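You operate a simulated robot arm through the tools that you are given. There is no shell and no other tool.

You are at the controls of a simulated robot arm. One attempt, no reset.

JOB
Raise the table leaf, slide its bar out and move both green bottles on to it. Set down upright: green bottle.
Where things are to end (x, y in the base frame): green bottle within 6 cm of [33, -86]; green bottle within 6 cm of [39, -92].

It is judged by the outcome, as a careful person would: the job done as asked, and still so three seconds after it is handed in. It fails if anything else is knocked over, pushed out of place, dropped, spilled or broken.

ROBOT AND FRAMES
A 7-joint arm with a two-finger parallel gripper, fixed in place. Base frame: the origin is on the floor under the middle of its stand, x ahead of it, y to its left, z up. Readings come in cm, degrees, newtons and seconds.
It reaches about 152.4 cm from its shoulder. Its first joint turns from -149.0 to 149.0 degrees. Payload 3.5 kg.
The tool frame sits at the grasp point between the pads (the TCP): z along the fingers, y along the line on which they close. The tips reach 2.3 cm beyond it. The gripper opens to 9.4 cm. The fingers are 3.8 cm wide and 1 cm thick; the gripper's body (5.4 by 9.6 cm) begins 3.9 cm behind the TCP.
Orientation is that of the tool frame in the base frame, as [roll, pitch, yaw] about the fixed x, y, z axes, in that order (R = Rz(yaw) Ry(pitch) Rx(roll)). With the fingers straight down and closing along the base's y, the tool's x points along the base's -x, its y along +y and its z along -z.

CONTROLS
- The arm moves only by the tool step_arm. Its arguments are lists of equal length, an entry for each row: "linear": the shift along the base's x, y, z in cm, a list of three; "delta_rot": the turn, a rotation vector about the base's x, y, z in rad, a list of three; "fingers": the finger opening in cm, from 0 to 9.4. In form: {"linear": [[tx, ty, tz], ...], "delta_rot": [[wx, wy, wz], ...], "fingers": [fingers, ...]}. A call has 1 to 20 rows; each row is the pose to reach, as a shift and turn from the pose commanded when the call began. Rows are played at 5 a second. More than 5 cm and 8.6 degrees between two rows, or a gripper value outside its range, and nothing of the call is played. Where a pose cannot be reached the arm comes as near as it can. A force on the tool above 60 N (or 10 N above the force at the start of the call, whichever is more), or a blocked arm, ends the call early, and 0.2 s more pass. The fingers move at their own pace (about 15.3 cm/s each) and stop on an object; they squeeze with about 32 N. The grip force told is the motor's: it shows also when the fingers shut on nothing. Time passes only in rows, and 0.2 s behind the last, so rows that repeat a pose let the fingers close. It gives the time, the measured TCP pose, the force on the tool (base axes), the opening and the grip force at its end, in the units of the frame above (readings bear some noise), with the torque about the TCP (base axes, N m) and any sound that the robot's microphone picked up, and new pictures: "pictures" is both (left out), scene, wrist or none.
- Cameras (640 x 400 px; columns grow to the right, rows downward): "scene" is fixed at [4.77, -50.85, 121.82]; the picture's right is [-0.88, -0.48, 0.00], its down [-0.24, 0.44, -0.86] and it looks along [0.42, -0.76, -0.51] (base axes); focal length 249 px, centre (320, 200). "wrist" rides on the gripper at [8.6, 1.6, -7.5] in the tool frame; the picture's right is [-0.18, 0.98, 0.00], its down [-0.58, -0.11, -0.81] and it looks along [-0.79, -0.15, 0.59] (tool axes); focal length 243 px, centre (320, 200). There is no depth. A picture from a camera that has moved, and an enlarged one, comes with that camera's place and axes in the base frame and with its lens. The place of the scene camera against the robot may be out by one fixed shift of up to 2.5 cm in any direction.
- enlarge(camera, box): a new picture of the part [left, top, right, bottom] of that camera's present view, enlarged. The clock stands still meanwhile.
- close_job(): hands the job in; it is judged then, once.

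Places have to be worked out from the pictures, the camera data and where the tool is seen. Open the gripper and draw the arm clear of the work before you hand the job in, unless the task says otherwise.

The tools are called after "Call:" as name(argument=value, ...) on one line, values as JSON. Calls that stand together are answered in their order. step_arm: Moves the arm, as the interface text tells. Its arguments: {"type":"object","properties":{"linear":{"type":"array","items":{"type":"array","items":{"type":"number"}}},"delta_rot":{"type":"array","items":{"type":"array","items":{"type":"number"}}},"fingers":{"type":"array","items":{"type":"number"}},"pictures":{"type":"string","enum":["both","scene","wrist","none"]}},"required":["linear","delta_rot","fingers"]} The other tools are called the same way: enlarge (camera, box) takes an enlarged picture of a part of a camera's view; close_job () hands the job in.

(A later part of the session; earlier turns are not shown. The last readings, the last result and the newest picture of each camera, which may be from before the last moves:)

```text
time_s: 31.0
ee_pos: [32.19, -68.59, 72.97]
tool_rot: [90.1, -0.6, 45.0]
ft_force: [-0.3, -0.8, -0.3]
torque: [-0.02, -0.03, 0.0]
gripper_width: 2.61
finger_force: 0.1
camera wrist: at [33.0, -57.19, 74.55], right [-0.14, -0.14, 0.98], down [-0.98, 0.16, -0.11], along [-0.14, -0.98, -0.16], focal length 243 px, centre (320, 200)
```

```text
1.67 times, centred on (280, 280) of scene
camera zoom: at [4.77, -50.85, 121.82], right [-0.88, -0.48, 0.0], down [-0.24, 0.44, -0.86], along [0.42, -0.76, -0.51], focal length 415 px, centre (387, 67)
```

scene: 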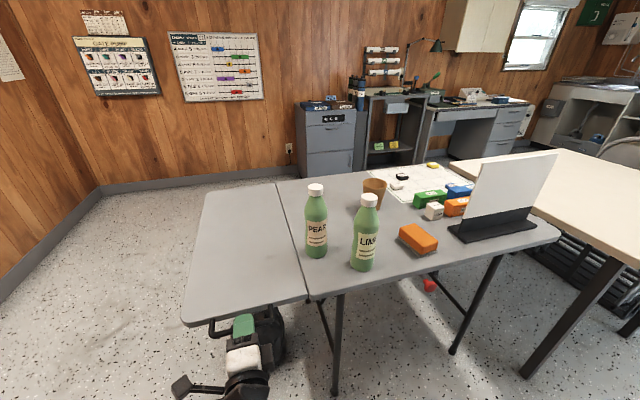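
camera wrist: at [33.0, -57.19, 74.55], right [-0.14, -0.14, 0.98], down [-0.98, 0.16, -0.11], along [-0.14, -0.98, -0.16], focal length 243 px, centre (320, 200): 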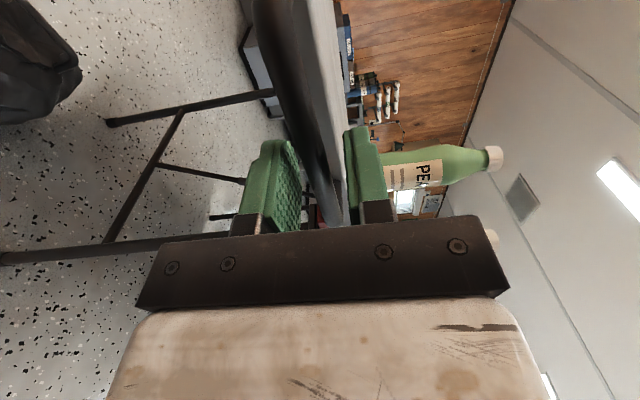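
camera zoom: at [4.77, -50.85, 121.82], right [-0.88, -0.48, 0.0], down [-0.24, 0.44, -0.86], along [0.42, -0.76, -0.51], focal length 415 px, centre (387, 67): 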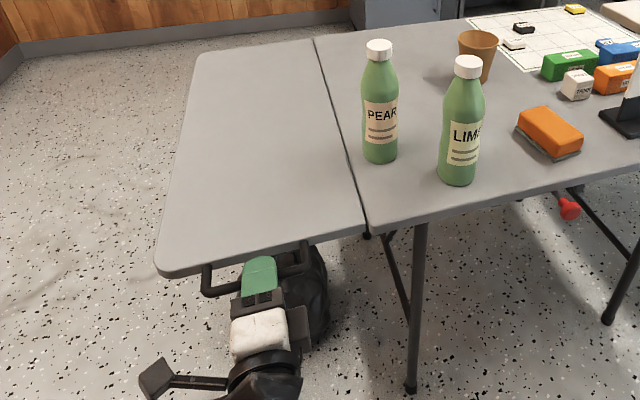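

The force reads zero and the handle touches neither finger, so the hinge holds the leaf up by friction. I'll wait a moment to confirm it doesn't creep, then back straight out along -u.

Call:
step_arm(linear=[[0, 0, 0], [0, 0, 0], [0, 0, 0], [0, 0, 0], [-1.2, 1.2, 0], [-2.4, 2.4, 0], [-3.6, 3.6, 0], [-5, 5, 0], [-6.5, 6.5, 0], [-8, 8, 0]], delta_rot=[[0, 0, 0], [0, 0, 0], [0, 0, 0], [0, 0, 0], [0, 0, 0], [0, 0, 0], [0, 0, 0], [0, 0, 0], [0, 0, 0], [0, 0, 0]], fingers=[2.9, 3.0, 3.0, 3.0, 3.0, 3.0, 3.0, 3.0, 3.0, 3.0])

Call:
enlarge(camera="wrist", box=[100, 0, 400, 240])

```text
time_s: 33.2
ee_pos: [24.08, -60.6, 72.86]
tool_rot: [90.1, -0.5, 45.0]
ft_force: [-0.9, 0.0, 0.0]
torque: [0.03, -0.01, 0.01]
gripper_width: 2.99
finger_force: 0.1
camera wrist: at [24.87, -49.18, 74.54], right [-0.14, -0.14, 0.98], down [-0.98, 0.16, -0.11], along [-0.14, -0.98, -0.16], focal length 243 px, centre (320, 200)
```

scene: 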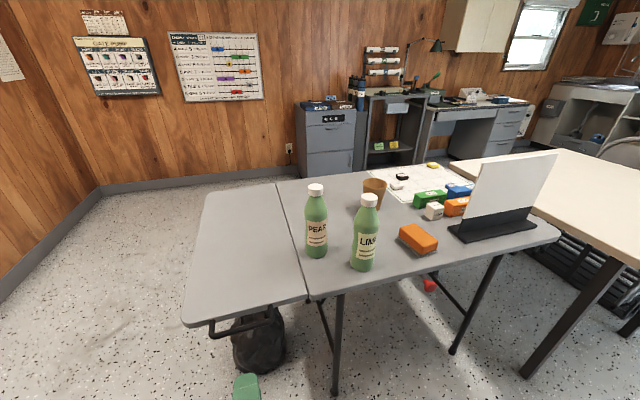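
wrist: 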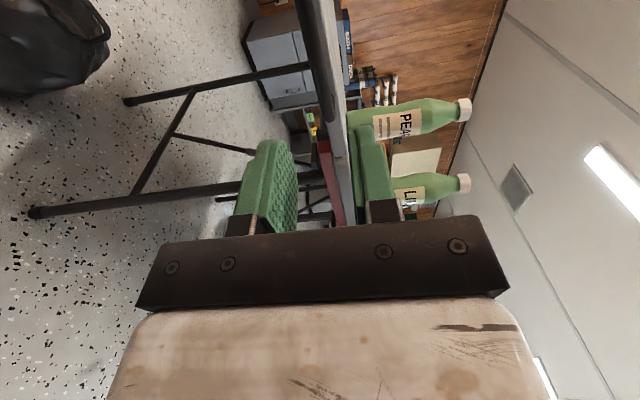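

```text
1.67 times, centred on (250, 120) of wrist
camera zoom: at [24.87, -49.18, 74.54], right [-0.14, -0.14, 0.98], down [-0.98, 0.16, -0.11], along [-0.14, -0.98, -0.16], focal length 404 px, centre (437, 333)
```

zoom: 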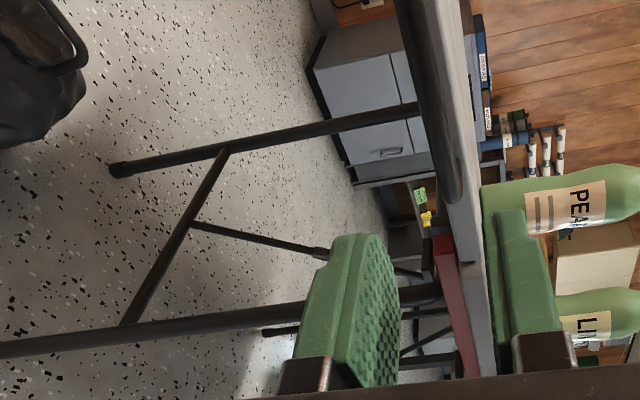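

The leaf stays up after release. Next I'll move along the table's near side to a standoff in front of the red knob, rolling the gripper back so the fingers close sideways (along v) on the knob.

Call:
step_arm(linear=[[-2.25, -2.25, -0.17], [-4.5, -4.5, -0.34], [-6.75, -6.75, -0.51], [-9, -9, -0.7], [-11.2, -11.2, -0.9], [-13.5, -13.5, -1.1], [-15.7, -15.7, -1.3], [-18, -18, -1.5], [-20.2, -20.2, -1.7], [-22.5, -22.5, -1.9], [-24.7, -24.7, -2.1], [-27, -27, -2.3], [-29.2, -29.2, -2.4], [-31.45, -31.45, -2.5]], delta_rot=[[-0.0793, 0.0793, 0], [-0.1587, 0.1587, 0], [-0.238, 0.238, 0], [-0.3173, 0.3173, 0], [-0.3967, 0.3967, 0], [-0.476, 0.476, 0], [-0.5554, 0.5554, 0], [-0.6347, 0.6347, 0], [-0.714, 0.714, 0], [-0.7934, 0.7934, 0], [-0.8727, 0.8727, 0], [-0.952, 0.952, 0], [-1.0314, 1.0314, 0], [-1.1107, 1.1107, 0]], fingers=[6, 9.4, 9.4, 9.4, 9.4, 9.4, 9.4, 9.4, 9.4, 9.4, 9.4, 9.4, 9.4, 9.4])

Call:
enlarge(camera="wrist", box=[220, 40, 420, 220])

```text
time_s: 36.2
ee_pos: [-7.06, -91.86, 70.37]
tool_rot: [86.9, 89.5, 41.8]
ft_force: [-0.4, -0.1, -0.1]
torque: [0.01, -0.01, 0.02]
gripper_width: 9.41
finger_force: 0.0
camera wrist: at [-11.28, -85.4, 61.6], right [0.69, 0.69, 0.19], down [-0.65, 0.49, 0.58], along [0.31, -0.53, 0.79], focal length 243 px, centre (320, 200)
```

scene: 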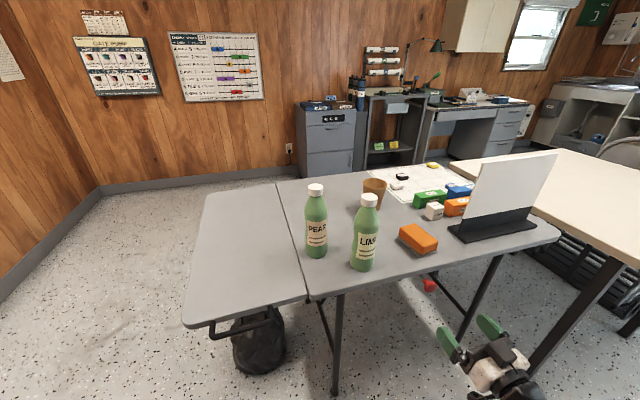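
wrist: 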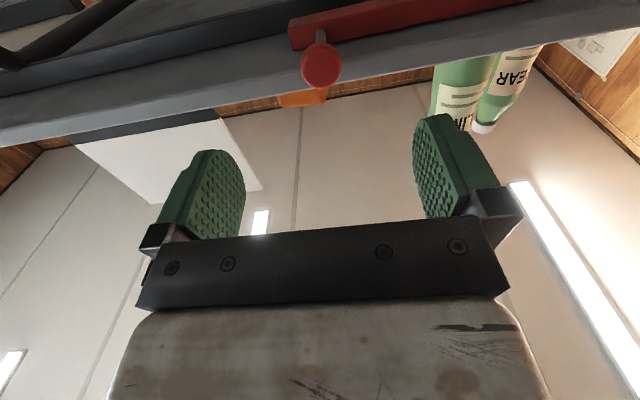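

```text
2.22 times, centred on (320, 130) of wrist
camera zoom: at [-11.28, -85.4, 61.6], right [0.69, 0.69, 0.19], down [-0.65, 0.49, 0.58], along [0.31, -0.53, 0.79], focal length 539 px, centre (320, 356)
```

zoom: 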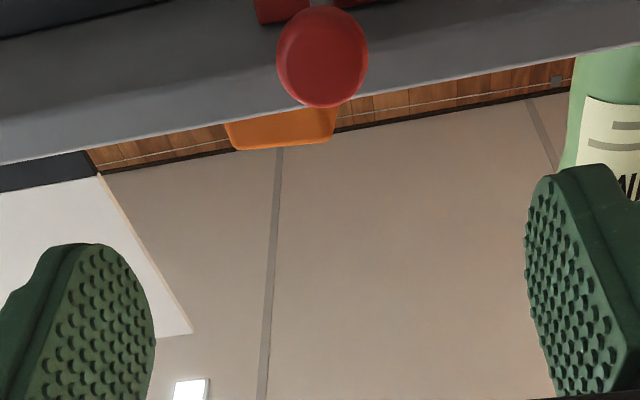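

The knob is centred on the approach axis (column 321), so I'll advance about 11.8 cm and close on its head.

Call:
step_arm(linear=[[1.7, -1.7, 0], [3.4, -3.4, 0], [5.1, -5.1, 0], [6.8, -6.8, 0], [8.3, -8.3, 0], [8.3, -8.3, 0], [8.3, -8.3, 0], [8.3, -8.3, 0]], delta_rot=[[0, 0, 0], [0, 0, 0], [0, 0, 0], [0, 0, 0], [0, 0, 0], [0, 0, 0], [0, 0, 0], [0, 0, 0]], fingers=[9.4, 9.4, 9.4, 9.4, 9.4, 9.4, 9.4, 9.4], pictures="both")

Call:
enlarge(camera="wrist", box=[220, 90, 420, 240])

Call:
enlarge(camera="scene", box=[370, 240, 490, 340])

```text
time_s: 38.0
ee_pos: [1.23, -100.23, 70.66]
tool_rot: [87.3, 89.4, 42.2]
ft_force: [0.5, -0.7, -0.7]
torque: [0.0, -0.02, -0.01]
gripper_width: 9.4
finger_force: 0.0
camera wrist: at [-2.94, -93.69, 61.8], right [0.69, 0.69, 0.19], down [-0.65, 0.49, 0.58], along [0.31, -0.53, 0.79], focal length 243 px, centre (320, 200)
```

scene: 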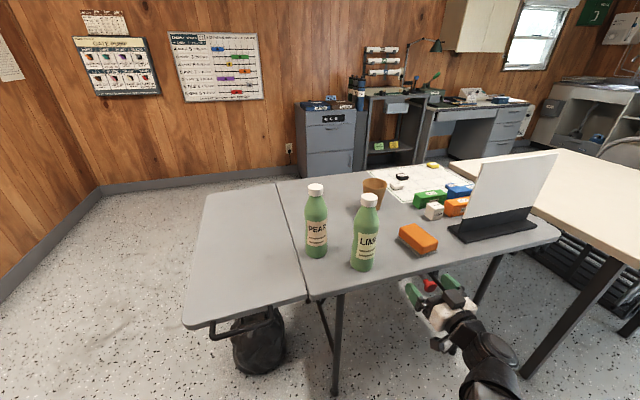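
wrist: 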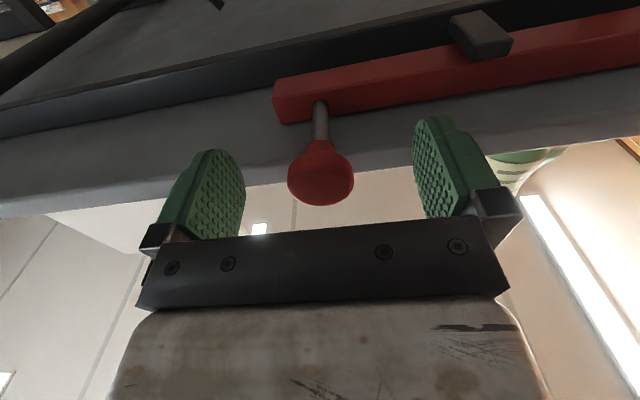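

```text
2.67 times, centred on (320, 165) of wrist
camera zoom: at [-2.94, -93.69, 61.8], right [0.69, 0.69, 0.19], down [-0.65, 0.49, 0.58], along [0.31, -0.53, 0.79], focal length 647 px, centre (320, 293)
```

zoom: 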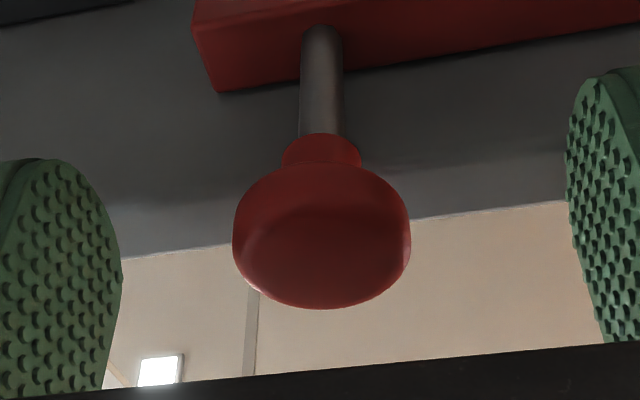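

```text
4.00 times, centred on (430, 290) of scene
camera zoom: at [4.77, -50.85, 121.82], right [-0.88, -0.48, 0.0], down [-0.24, 0.44, -0.86], along [0.42, -0.76, -0.51], focal length 995 px, centre (-120, -160)
```

zoom: 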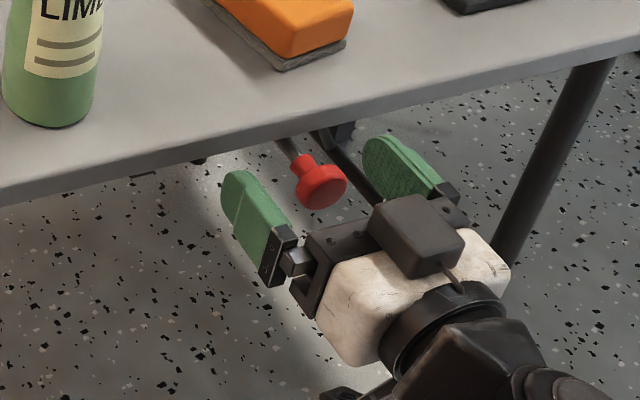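

The knob head sits squarely between the pads. I'll close on it.

Call:
step_arm(linear=[[0, 0, 0], [0, 0, 0], [0, 0, 0], [0, 0, 0]], delta_rot=[[0, 0, 0], [0, 0, 0], [0, 0, 0], [0, 0, 0]], fingers=[5, 2.5, 2.5, 2.5], pictures="wrist")

```text
time_s: 39.0
ee_pos: [1.27, -100.28, 70.49]
tool_rot: [87.1, 89.3, 42.3]
ft_force: [2.3, 2.0, 0.1]
torque: [0.0, -0.03, 0.04]
gripper_width: 3.14
finger_force: 45.0
camera wrist: at [-2.94, -93.68, 61.81], right [0.69, 0.69, 0.19], down [-0.65, 0.49, 0.58], along [0.31, -0.53, 0.79], focal length 243 px, centre (320, 200)
```

wrist: 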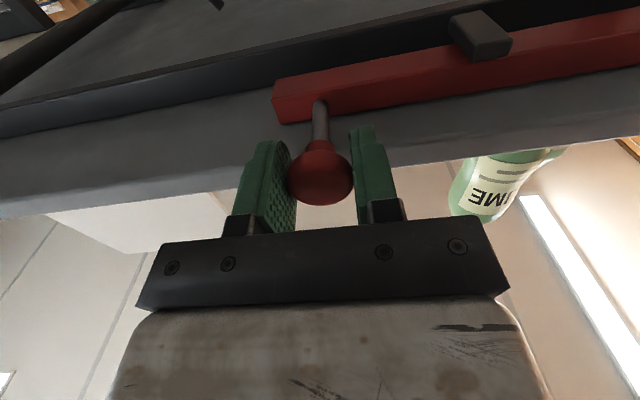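

The knob is gripped at 3.1 cm. I'll start sliding the bar out along +v, 5 cm at first, watching forces.

Call:
step_arm(linear=[[0.5, 0.5, 0], [1.1, 1.1, 0], [1.7, 1.7, 0], [2.3, 2.3, 0], [2.9, 2.9, 0], [3.5, 3.5, 0], [3.5, 3.5, 0]], delta_rot=[[0, 0, 0], [0, 0, 0], [0, 0, 0], [0, 0, 0], [0, 0, 0], [0, 0, 0], [0, 0, 0]], fingers=[2.5, 2.5, 2.5, 2.5, 2.5, 2.5, 2.5])

```text
time_s: 40.6
ee_pos: [4.55, -97.01, 70.69]
tool_rot: [80.1, 89.4, 35.0]
ft_force: [-10.4, 11.5, 6.6]
torque: [0.08, 0.14, 0.05]
gripper_width: 3.17
finger_force: 45.2
camera wrist: at [0.43, -90.33, 61.79], right [0.69, 0.69, 0.19], down [-0.65, 0.49, 0.58], along [0.31, -0.53, 0.79], focal length 243 px, centre (320, 200)
```

scene: 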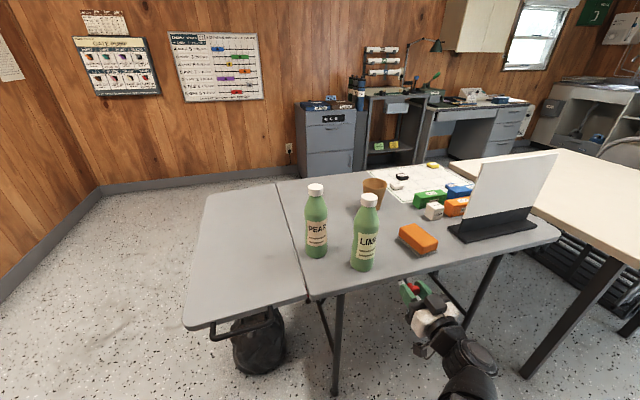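
wrist: 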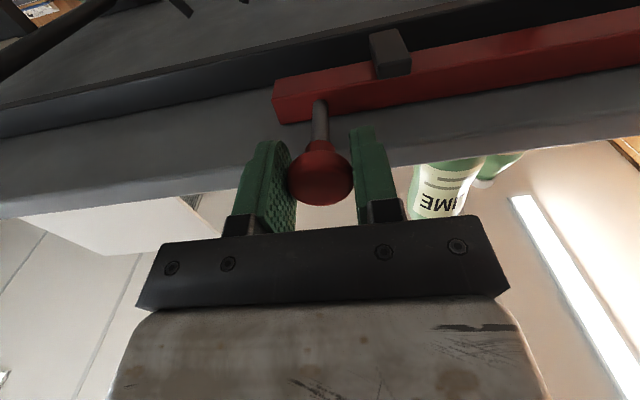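

The bar slides with the knob with little resistance. I'll continue another 6 cm with a tiny -u correction.

Call:
step_arm(linear=[[0.55, 0.65, 0], [1.15, 1.25, 0], [1.75, 1.85, 0], [2.35, 2.45, 0], [2.95, 3.05, 0], [3.55, 3.65, 0], [4.15, 4.25, 0], [4.15, 4.25, 0]], delta_rot=[[0, 0, 0], [0, 0, 0], [0, 0, 0], [0, 0, 0], [0, 0, 0], [0, 0, 0], [0, 0, 0], [0, 0, 0]], fingers=[2.5, 2.5, 2.5, 2.5, 2.5, 2.5, 2.5, 2.5])

```text
time_s: 42.4
ee_pos: [8.96, -92.59, 70.55]
tool_rot: [77.0, 89.3, 32.0]
ft_force: [2.9, 0.7, 16.3]
torque: [-0.28, -0.3, 0.06]
gripper_width: 3.14
finger_force: 44.6
camera wrist: at [4.69, -86.07, 61.78], right [0.69, 0.7, 0.19], down [-0.65, 0.49, 0.58], along [0.31, -0.53, 0.79], focal length 243 px, centre (320, 200)
```

scene: 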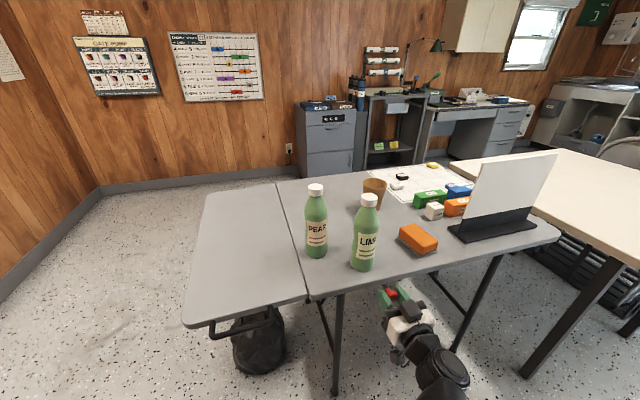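
wrist: 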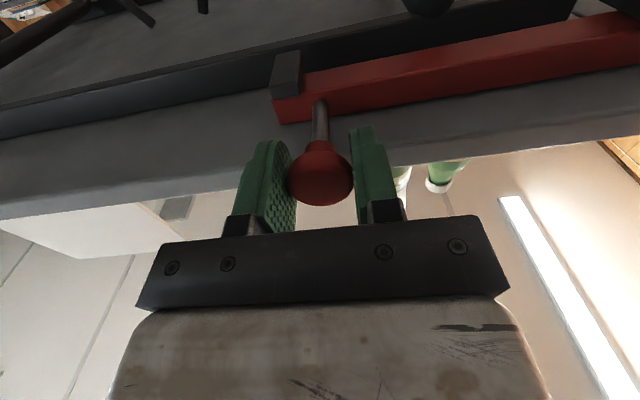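

The bar is 11 cm out and the leaf now seems to bear slightly on it. I'll continue in smaller amounts, looking for an end stop.

Call:
step_arm(linear=[[0.5, 0.5, 0.05], [1.0, 1.0, 0.1], [1.5, 1.5, 0.1], [2.0, 2.0, 0.1], [2.5, 2.5, 0.1], [3.0, 3.0, 0.1], [3.5, 3.5, 0.1], [3.5, 3.5, 0.1]], delta_rot=[[0, 0, 0], [0, 0, 0], [0, 0, 0], [0, 0, 0], [0, 0, 0], [0, 0, 0], [0, 0, 0], [0, 0, 0]], fingers=[2.5, 2.5, 2.5, 2.5, 2.5, 2.5, 2.5, 2.5])

```text
time_s: 44.2
ee_pos: [12.35, -89.14, 70.65]
tool_rot: [92.1, 89.5, 47.0]
ft_force: [13.9, -11.5, -1.4]
torque: [0.04, 0.01, -0.02]
gripper_width: 3.16
finger_force: 44.8
camera wrist: at [8.2, -82.52, 61.79], right [0.69, 0.69, 0.19], down [-0.65, 0.49, 0.58], along [0.31, -0.53, 0.79], focal length 243 px, centre (320, 200)
```

scene: 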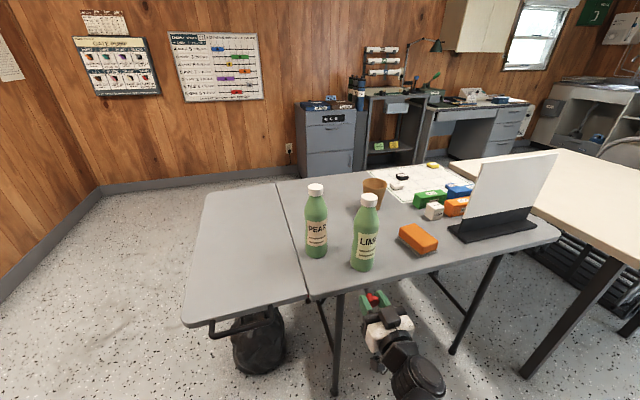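
wrist: 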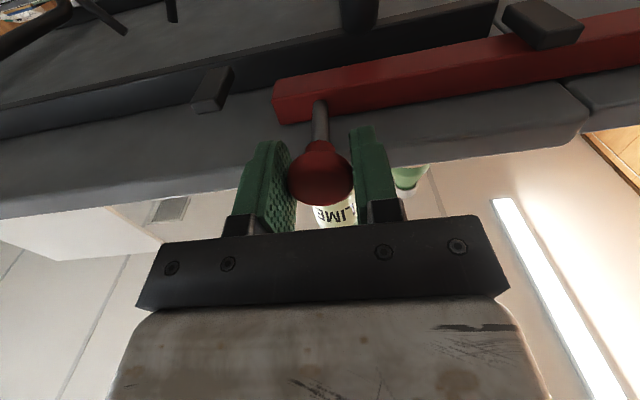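

It is 16 cm out and still moving freely. I'll continue slowly up to 6 cm more, stopping if I feel an end stop.

Call:
step_arm(linear=[[0.45, 0.45, 0], [0.9, 0.9, 0], [1.35, 1.35, 0], [1.8, 1.8, 0], [2.25, 2.25, 0], [2.7, 2.7, 0], [2.7, 2.7, 0]], delta_rot=[[0, 0, 0], [0, 0, 0], [0, 0, 0], [0, 0, 0], [0, 0, 0], [0, 0, 0], [0, 0, 0]], fingers=[2.5, 2.5, 2.5, 2.5, 2.5, 2.5, 2.5])

Call:
enlarge(camera="wrist", box=[320, 0, 640, 200])

```text
time_s: 45.8
ee_pos: [15.01, -86.35, 70.56]
tool_rot: [88.3, 89.4, 43.2]
ft_force: [4.4, -4.2, -7.7]
torque: [0.55, 0.8, -0.08]
gripper_width: 3.13
finger_force: 45.4
camera wrist: at [10.89, -79.84, 61.79], right [0.69, 0.69, 0.19], down [-0.65, 0.49, 0.58], along [0.31, -0.53, 0.79], focal length 243 px, centre (320, 200)
```

scene: 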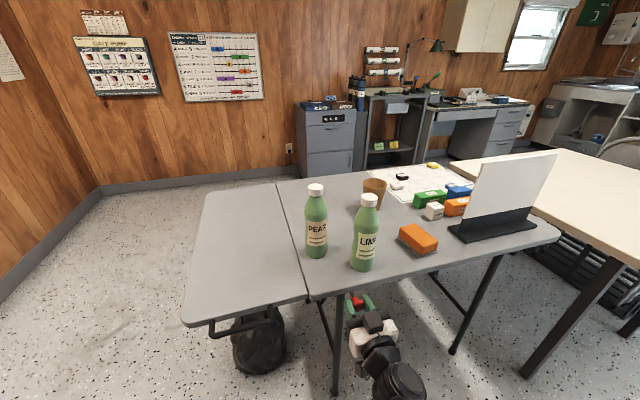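
wrist: 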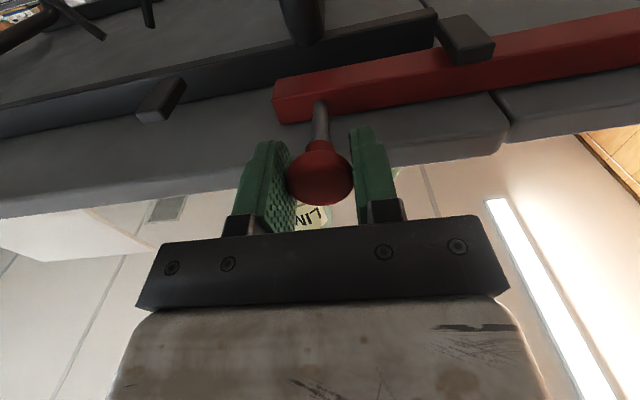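

```text
2.00 times, centred on (480, 100) of wrist
camera zoom: at [10.89, -79.84, 61.79], right [0.69, 0.69, 0.19], down [-0.65, 0.49, 0.58], along [0.31, -0.53, 0.79], focal length 485 px, centre (0, 400)
```

zoom: 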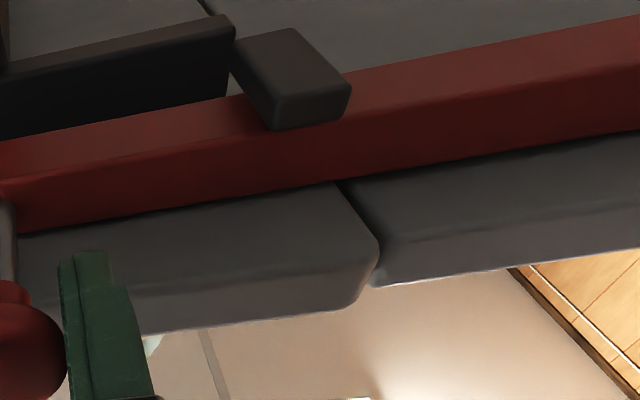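

It is now 19.6 cm out, running under the leaf with little force. I'll nudge further, slowly, to find the end stop.

Call:
step_arm(linear=[[0.3, 0.3, 0], [0.6, 0.6, 0], [0.9, 0.9, 0], [1.2, 1.2, 0], [1.5, 1.5, 0], [1.8, 1.8, 0], [1.8, 1.8, 0]], delta_rot=[[0, 0, 0], [0, 0, 0], [0, 0, 0], [0, 0, 0], [0, 0, 0], [0, 0, 0], [0, 0, 0]], fingers=[2.5, 2.5, 2.5, 2.5, 2.5, 2.5, 2.5], pictures="wrist")

```text
time_s: 46.8
ee_pos: [15.29, -86.05, 70.48]
tool_rot: [100.5, 88.9, 53.9]
ft_force: [-20.9, -9.4, -3.0]
torque: [0.25, 0.05, -0.68]
gripper_width: 3.16
finger_force: 45.1
stopped in row 4: the force on the tool passed its limit at 70 N (the readings are from after the stop); the commanded pose is now the measured one
camera wrist: at [11.43, -79.37, 61.84], right [0.71, 0.67, 0.2], down [-0.64, 0.5, 0.58], along [0.29, -0.54, 0.79], focal length 243 px, centre (320, 200)
```

wrist: 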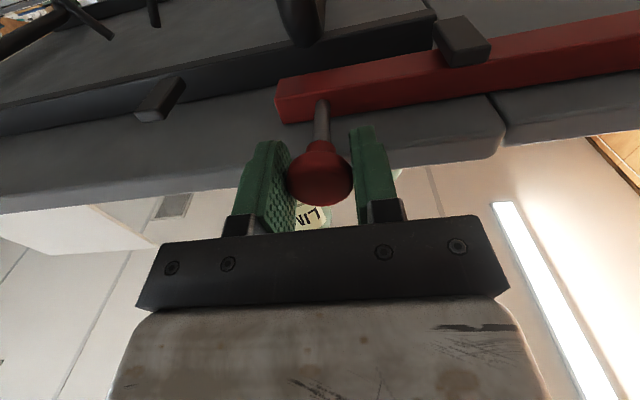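

The bar reached its end stop at about 20 cm of travel. I'll ease the push, open the fingers, and back straight out along -u.

Call:
step_arm(linear=[[-0.07, -0.07, 0], [-0.07, -0.07, 0], [-0.07, -0.07, 0], [-0.07, -0.07, 0], [-1.5, 1.4, 0], [-3.5, 3.4, 0], [-5.5, 5.4, 0], [-8.0, 7.9, 0]], delta_rot=[[0, 0, 0], [0, 0, 0], [0, 0, 0], [0, 0, 0], [0, 0, 0], [0, 0, 0], [0, 0, 0], [0, 0, 0]], fingers=[2.5, 4.5, 6.5, 6.5, 6.5, 6.5, 6.5, 6.5])

Call:
enlarge(camera="scene", box=[170, 160, 410, 400])

Call:
enlarge(camera="wrist", box=[240, 0, 640, 240])

```text
time_s: 48.6
ee_pos: [7.63, -77.91, 70.81]
tool_rot: [94.2, 89.2, 48.0]
ft_force: [-0.6, -0.5, -0.1]
torque: [0.01, 0.03, -0.03]
gripper_width: 6.51
finger_force: 0.0
camera wrist: at [3.5, -71.23, 62.14], right [0.71, 0.68, 0.2], down [-0.64, 0.5, 0.58], along [0.3, -0.54, 0.79], focal length 243 px, centre (320, 200)
```

scene: 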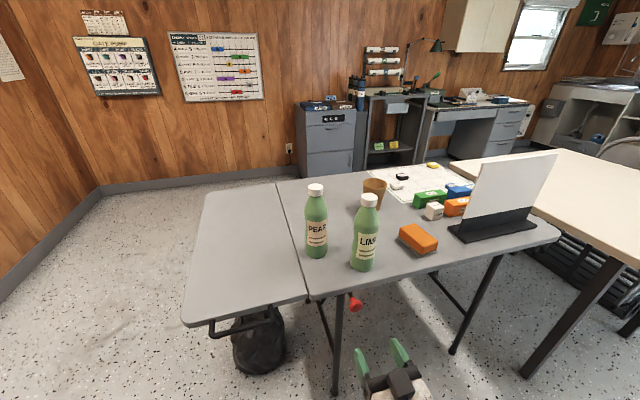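
wrist: 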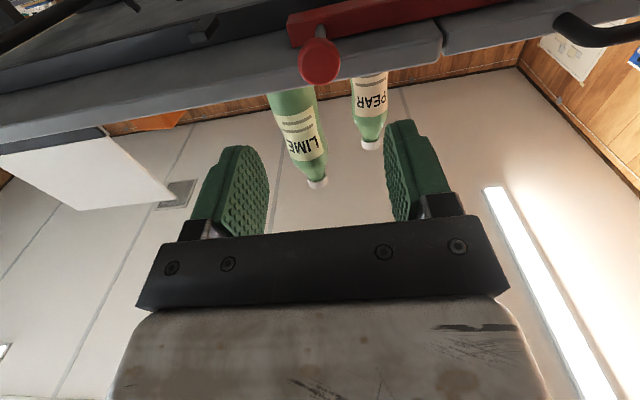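

```text
1.67 times, centred on (290, 280) of scene
camera zoom: at [4.77, -50.85, 121.82], right [-0.88, -0.48, 0.0], down [-0.24, 0.44, -0.86], along [0.42, -0.76, -0.51], focal length 415 px, centre (370, 67)
```

zoom: 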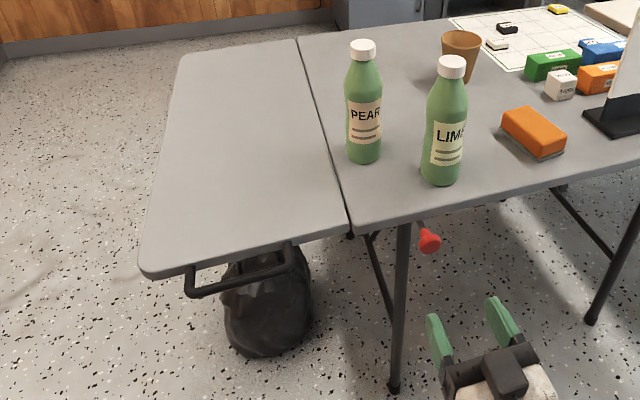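

```text
1.60 times, centred on (440, 120) of wrist
camera zoom: at [3.5, -71.23, 62.14], right [0.71, 0.68, 0.2], down [-0.64, 0.5, 0.58], along [0.3, -0.54, 0.79], focal length 388 px, centre (128, 328)
```

zoom: 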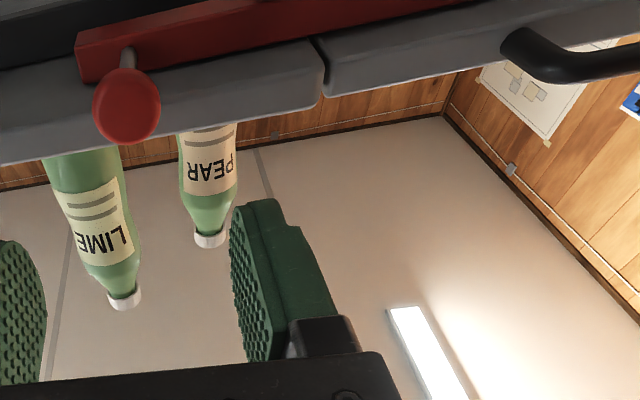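

The leaf is up and the bar is fully out beneath it, so the bottles are next. I'll raise the arm and turn the fingers straight down, with the camera looking over both bottles, to measure them.

Call:
step_arm(linear=[[0, 0, 3.4], [0, 0, 6.8], [0, 0, 10.3], [0, 0, 13.7], [0, 0, 17.1], [-0.5, 0.5, 20.6], [-1, 1, 24], [-1.2, 1.2, 27.4], [-1.2, 1.2, 30.9], [-1.2, 1.2, 34.3], [-1.2, 1.2, 37.7], [-1.2, 1.2, 41.2]], delta_rot=[[0.0926, 0.0926, 0], [0.1851, 0.1851, 0], [0.2777, 0.2777, 0], [0.3702, 0.3702, 0], [0.4628, 0.4628, 0], [0.5554, 0.5554, 0], [0.6479, 0.6479, 0], [0.7405, 0.7405, 0], [0.833, 0.833, 0], [0.9256, 0.9256, 0], [1.0181, 1.0181, 0], [1.1107, 1.1107, 0]], fingers=[9.4, 9.4, 9.4, 9.4, 9.4, 9.4, 9.4, 9.4, 9.4, 9.4, 9.4, 9.4])

Call:
enlarge(camera="wrist", box=[220, 60, 460, 240])

```text
time_s: 51.2
ee_pos: [6.63, -77.52, 111.29]
tool_rot: [-178.2, 3.7, 134.1]
ft_force: [4.8, -12.4, -20.5]
torque: [-0.77, -0.56, 0.15]
gripper_width: 9.41
finger_force: 0.1
stopped in row 12: the force on the tool passed its limit at 175 N (the readings are from after the stop); the commanded pose is now the measured one
camera wrist: at [1.43, -69.54, 117.95], right [0.83, 0.55, -0.02], down [0.31, -0.44, 0.85], along [0.46, -0.71, -0.53], focal length 243 px, centre (320, 200)
```

scene: 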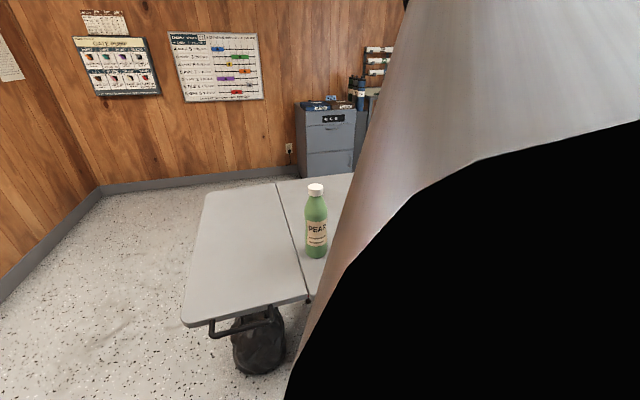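
wrist: 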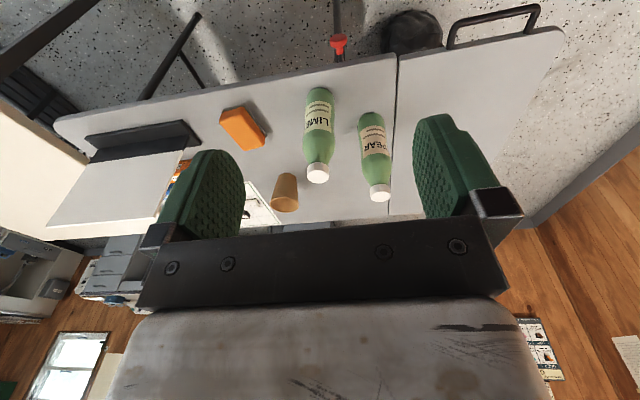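

```text
2.22 times, centred on (340, 150) of wrist
camera zoom: at [1.43, -69.54, 117.95], right [0.83, 0.55, -0.02], down [0.31, -0.44, 0.85], along [0.46, -0.71, -0.53], focal length 539 px, centre (276, 311)
```

zoom: 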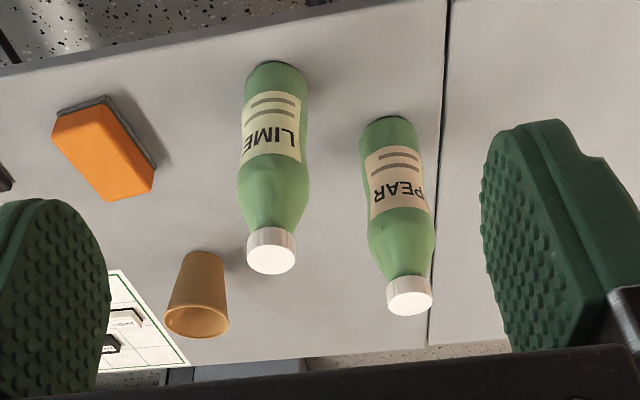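

The last row stopped on a force spike. The tool was too folded in and probably touched the arm itself, because the table and everything on it look undisturbed. I'll move outward (+u) at this height to relieve it and recheck the forces.

Call:
step_arm(linear=[[0.7, -0.7, 0], [1.4, -1.4, 0], [2.8, -2.8, 0], [4.2, -4.2, 0], [5.6, -5.6, 0]], delta_rot=[[0, 0, 0], [0, 0, 0], [0, 0, 0], [0, 0, 0], [0, 0, 0]], fingers=[9.4, 9.4, 9.4, 9.4, 9.4])

```text
time_s: 52.4
ee_pos: [12.12, -83.1, 111.25]
tool_rot: [-178.3, 3.4, 134.1]
ft_force: [0.5, 0.6, -0.6]
torque: [-0.05, 0.04, 0.02]
gripper_width: 9.4
finger_force: 0.1
camera wrist: at [7.03, -75.17, 118.05], right [0.83, 0.55, -0.02], down [0.31, -0.44, 0.84], along [0.46, -0.71, -0.54], focal length 243 px, centre (320, 200)
```

scene: 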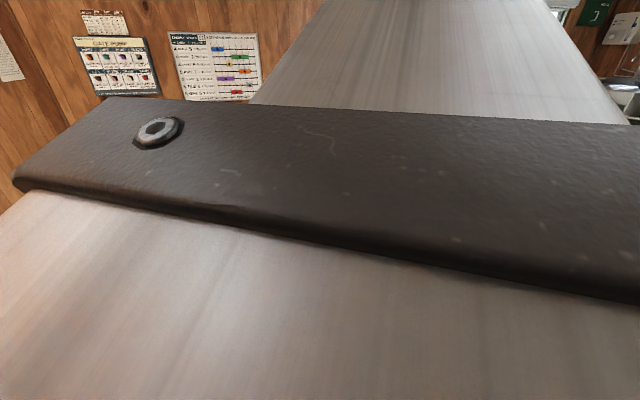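
wrist: 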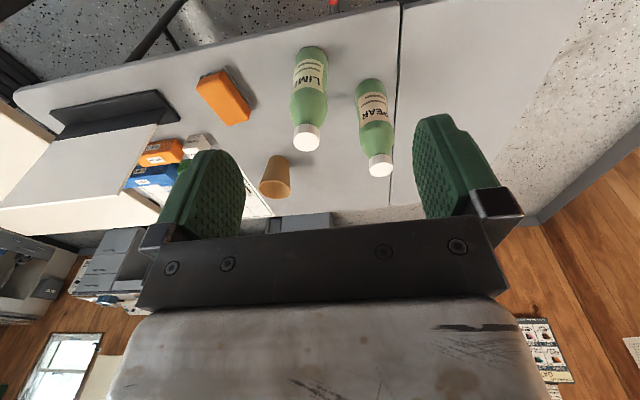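

Forces are clear again. I'll enlarge this view to triangulate the bottle caps and bases.

Call:
enlarge(camera="wrist", box=[240, 20, 440, 200])

```text
2.22 times, centred on (340, 110) of wrist
camera zoom: at [7.03, -75.17, 118.05], right [0.83, 0.55, -0.02], down [0.31, -0.44, 0.84], along [0.46, -0.71, -0.54], focal length 539 px, centre (276, 400)
```

zoom: 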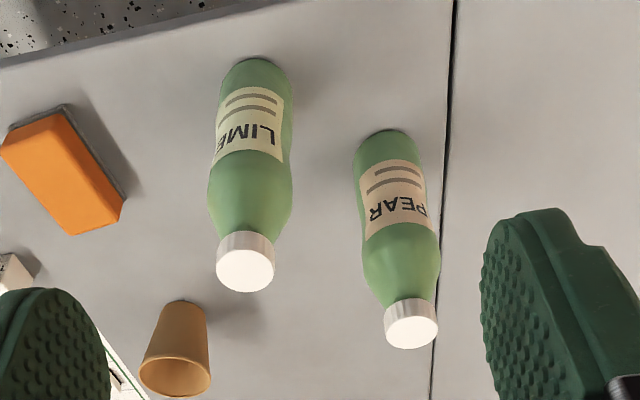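

Both views agree:
- **Pear:** cap top at (29.45,-93.55), z≈94.4.
- **Lime:** cap top at (17.9,-95.6), z≈94.2.
- **Hinge gap:** v≈-39.7. The leaf is flush with the table.

I'll pick each bottle up by its cap from straight above, so it hangs upright. First I'll go above Pear and make the tool exactly vertical.

Call:
step_arm(linear=[[2.9, -1.74, -0.5], [5.8, -3.5, -1], [8.7, -5.2, -2], [11.6, -7, -3], [14.5, -8.7, -4.5], [17.33, -10.45, -6.25], [17.33, -10.45, -6.25]], delta_rot=[[0.011, 0.003, 0.003], [0.021, 0.007, 0.005], [0.032, 0.01, 0.008], [0.042, 0.013, 0.01], [0.053, 0.017, 0.013], [0.0632, 0.02, 0.0157], [0.0632, 0.02, 0.0157]], fingers=[9.4, 9.4, 9.4, 9.4, 9.4, 9.4, 9.4])

Call:
enlarge(camera="wrist", box=[220, 0, 420, 200])

```text
time_s: 54.0
ee_pos: [29.57, -93.49, 104.86]
tool_rot: [179.9, 0.1, 135.0]
ft_force: [-0.1, 0.5, 0.2]
torque: [-0.02, 0.04, -0.01]
gripper_width: 9.42
finger_force: 0.0
camera wrist: at [24.45, -86.12, 112.22], right [0.83, 0.56, 0.0], down [0.33, -0.49, 0.81], along [0.46, -0.67, -0.59], focal length 243 px, centre (320, 200)
```

scene: 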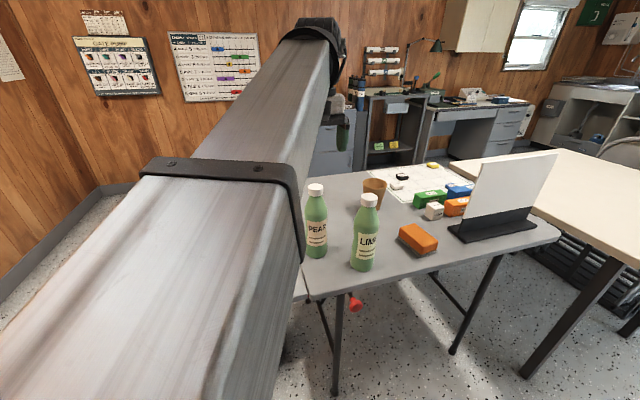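
wrist: 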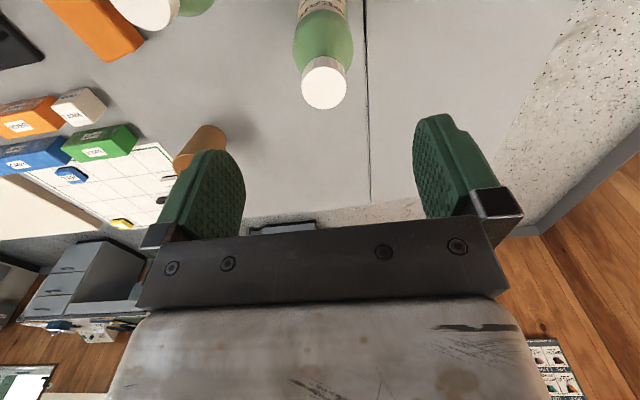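

```text
2.00 times, centred on (320, 100) of wrist
camera zoom: at [24.45, -86.12, 112.22], right [0.83, 0.56, 0.0], down [0.33, -0.49, 0.81], along [0.46, -0.67, -0.59], focal length 485 px, centre (320, 400)
```

zoom: 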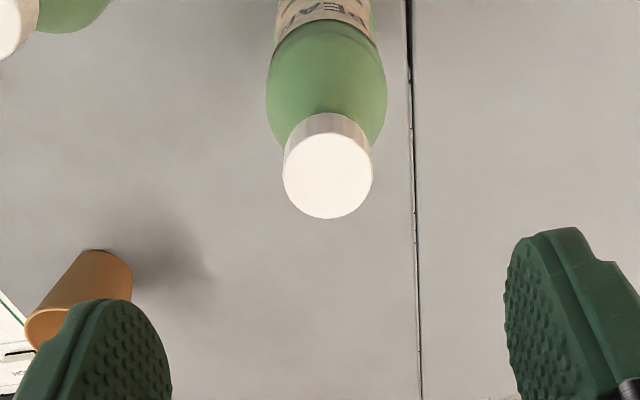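

The close-up puts Pear's cap about 1 cm further along +u and slightly lower, at roughly (30.5,-94.4), top z≈93.3. I'll shift there, lower a little, and verify again.

Call:
step_arm(linear=[[0.5, -0.5, -2], [0.95, -0.95, -3.9], [0.95, -0.95, -3.9]], delta_rot=[[0, 0, 0], [0, 0, 0], [0, 0, 0]], fingers=[9.4, 9.4, 9.4], pictures="wrist")

Call:
enlarge(camera="wrist", box=[220, 40, 420, 200])

Call:
enlarge(camera="scene", box=[270, 90, 400, 270])

```text
time_s: 54.8
ee_pos: [30.46, -94.47, 101.2]
tool_rot: [179.8, 0.1, 135.1]
ft_force: [0.6, -0.1, -0.1]
torque: [0.01, 0.01, 0.01]
gripper_width: 9.38
finger_force: 0.0
camera wrist: at [25.31, -87.06, 108.55], right [0.83, 0.56, 0.0], down [0.33, -0.49, 0.81], along [0.46, -0.67, -0.59], focal length 243 px, centre (320, 200)
```

wrist: 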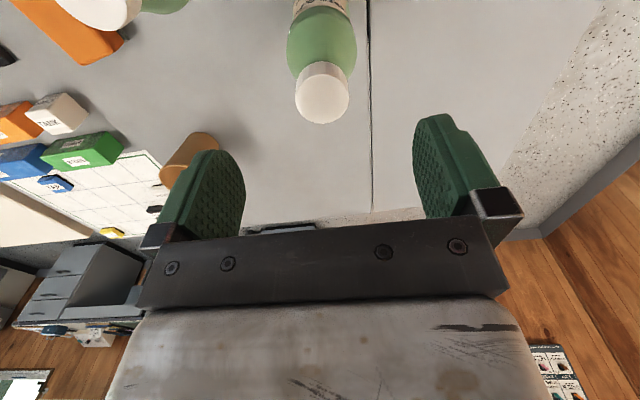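

```text
2.50 times, centred on (320, 120) of wrist
camera zoom: at [25.31, -87.06, 108.55], right [0.83, 0.56, 0.0], down [0.33, -0.49, 0.81], along [0.46, -0.67, -0.59], focal length 606 px, centre (320, 400)
```

zoom: 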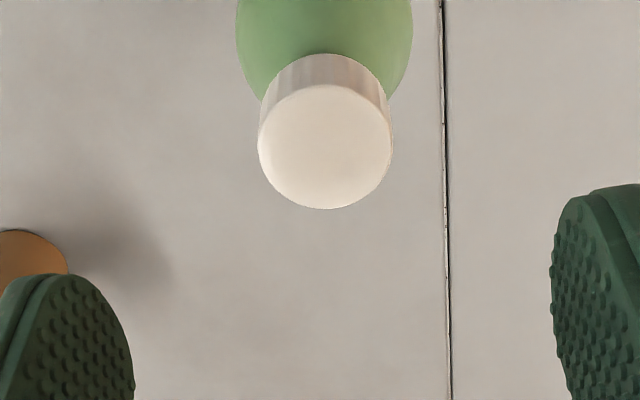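

```text
2.22 times, centred on (335, 180) of scene
camera zoom: at [4.77, -50.85, 121.82], right [-0.88, -0.48, 0.0], down [-0.24, 0.44, -0.86], along [0.42, -0.76, -0.51], focal length 553 px, centre (287, 244)
```

zoom: 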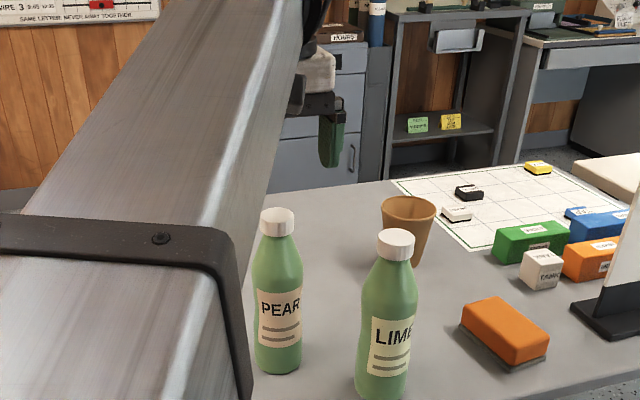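

Alignment is close: the cap top is around z≈93.5–94 and the gripper is within about 0.5 cm. I'll lower to just above the cap, where errors show up more clearly.

Call:
step_arm(linear=[[0.1, -0.1, -1.8], [0.2, -0.2, -3.6], [0.2, -0.2, -3.6]], delta_rot=[[0, 0, 0], [0, 0, 0], [0, 0, 0]], fingers=[9.4, 9.4, 9.4], pictures="both")

Call:
enlarge(camera="wrist", box=[220, 60, 420, 240])

Call:
enlarge(camera="scene", box=[280, 130, 380, 230])

```text
time_s: 55.6
ee_pos: [30.76, -94.64, 97.49]
tool_rot: [179.9, 0.2, 135.0]
ft_force: [0.1, -0.3, -1.0]
torque: [-0.03, -0.01, 0.01]
gripper_width: 9.4
finger_force: 0.2
camera wrist: at [25.63, -87.3, 104.88], right [0.83, 0.56, 0.0], down [0.33, -0.49, 0.81], along [0.46, -0.67, -0.59], focal length 243 px, centre (320, 200)
```

scene: 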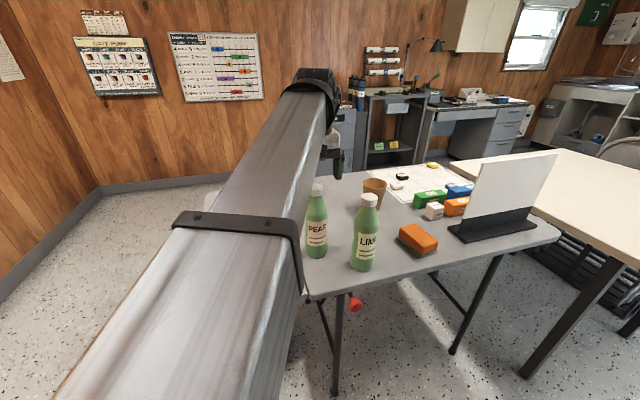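
wrist: 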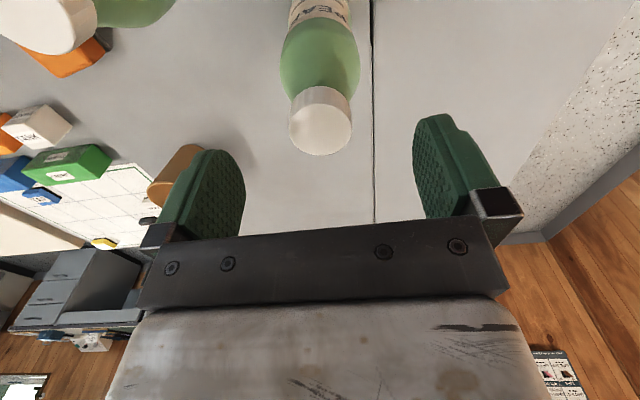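

```text
2.22 times, centred on (320, 150) of wrist
camera zoom: at [25.63, -87.3, 104.88], right [0.83, 0.56, 0.0], down [0.33, -0.49, 0.81], along [0.46, -0.67, -0.59], focal length 539 px, centre (320, 311)
```

zoom: 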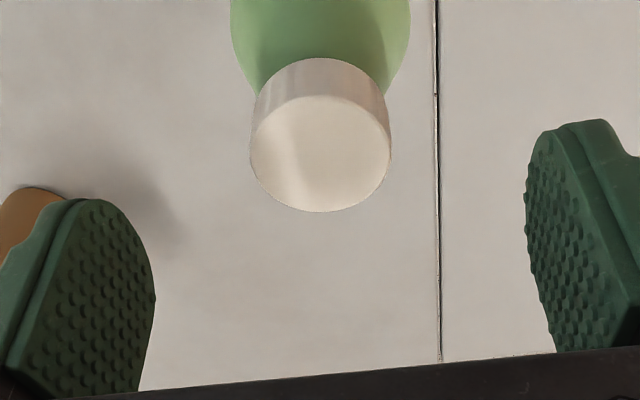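

```text
4.00 times, centred on (330, 180) of scene
camera zoom: at [4.77, -50.85, 121.82], right [-0.88, -0.48, 0.0], down [-0.24, 0.44, -0.86], along [0.42, -0.76, -0.51], focal length 995 px, centre (280, 280)
```

zoom: 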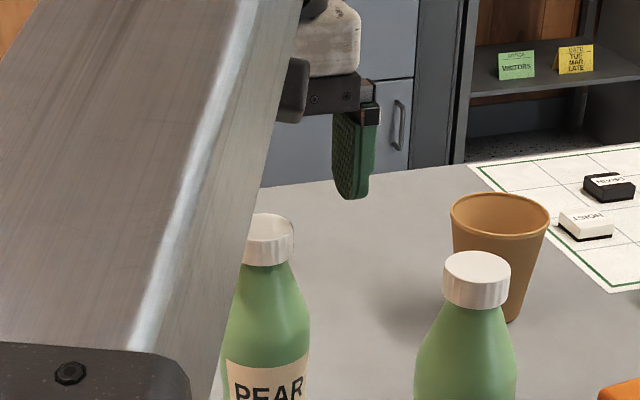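

The three views now agree: cap top z≈93.1, bottom about 91.5, diameter about 3.75, and about 0.4 cm further along +u. I'll descend so the fingertips straddle the cap.

Call:
step_arm(linear=[[0.28, -0.28, 0], [0.28, -0.28, -1], [0.28, -0.28, -2], [0.28, -0.28, -3], [0.28, -0.28, -3.8], [0.28, -0.28, -3.8]], delta_rot=[[0, 0, 0], [0, 0, 0], [0, 0, 0], [0, 0, 0], [0, 0, 0], [0, 0, 0]], fingers=[9.4, 9.4, 9.4, 9.4, 9.4, 9.4], pictures="both")

Call:
enlarge(camera="wrist", box=[160, 60, 480, 240])

Call:
enlarge(camera="scene", box=[280, 130, 380, 230])

```text
time_s: 57.0
ee_pos: [30.88, -94.89, 93.64]
tool_rot: [179.9, 0.1, 135.0]
ft_force: [-0.5, 0.1, -0.2]
torque: [0.01, 0.01, 0.0]
gripper_width: 9.42
finger_force: 0.1
camera wrist: at [25.8, -87.58, 101.0], right [0.83, 0.56, 0.0], down [0.33, -0.49, 0.81], along [0.46, -0.67, -0.59], focal length 243 px, centre (320, 200)
```

scene: 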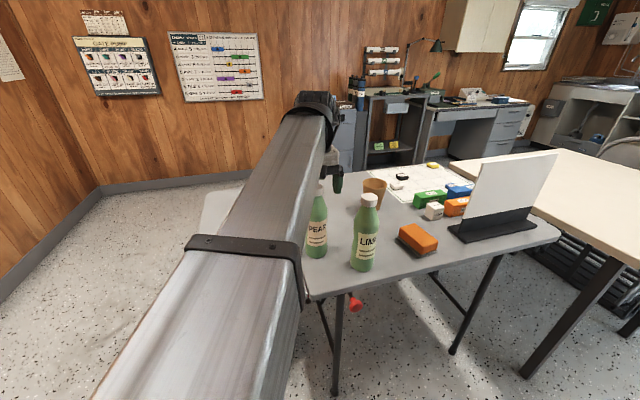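
wrist: 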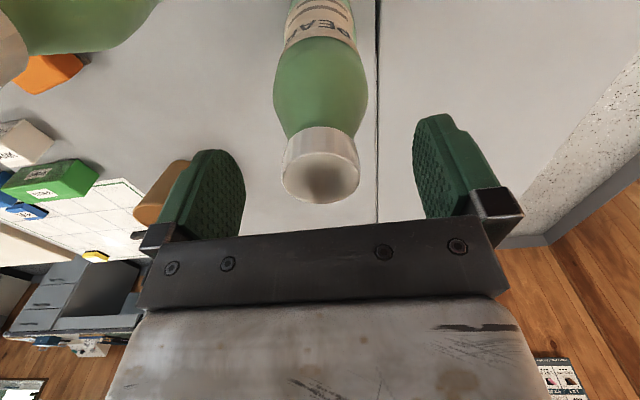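

```text
2.00 times, centred on (320, 150) of wrist
camera zoom: at [25.8, -87.58, 101.0], right [0.83, 0.56, 0.0], down [0.33, -0.49, 0.81], along [0.46, -0.67, -0.59], focal length 485 px, centre (320, 300)
```

zoom: 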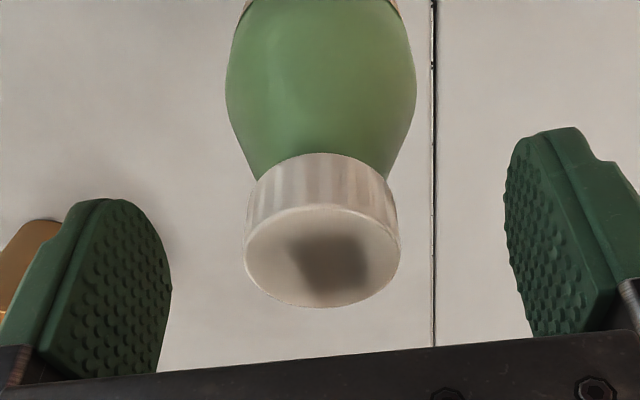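

```text
4.00 times, centred on (330, 180) of scene
camera zoom: at [4.77, -50.85, 121.82], right [-0.88, -0.48, 0.0], down [-0.24, 0.44, -0.86], along [0.42, -0.76, -0.51], focal length 995 px, centre (280, 280)
```

zoom: 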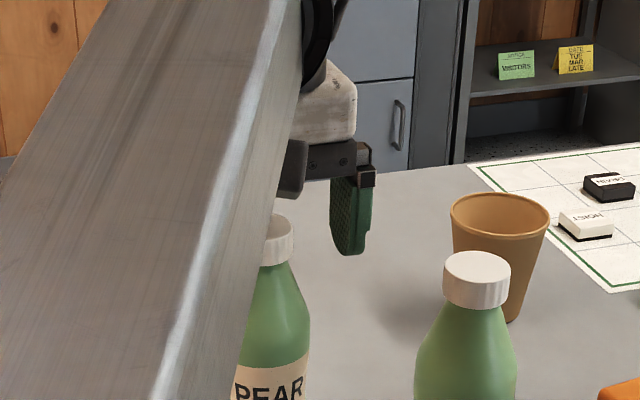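

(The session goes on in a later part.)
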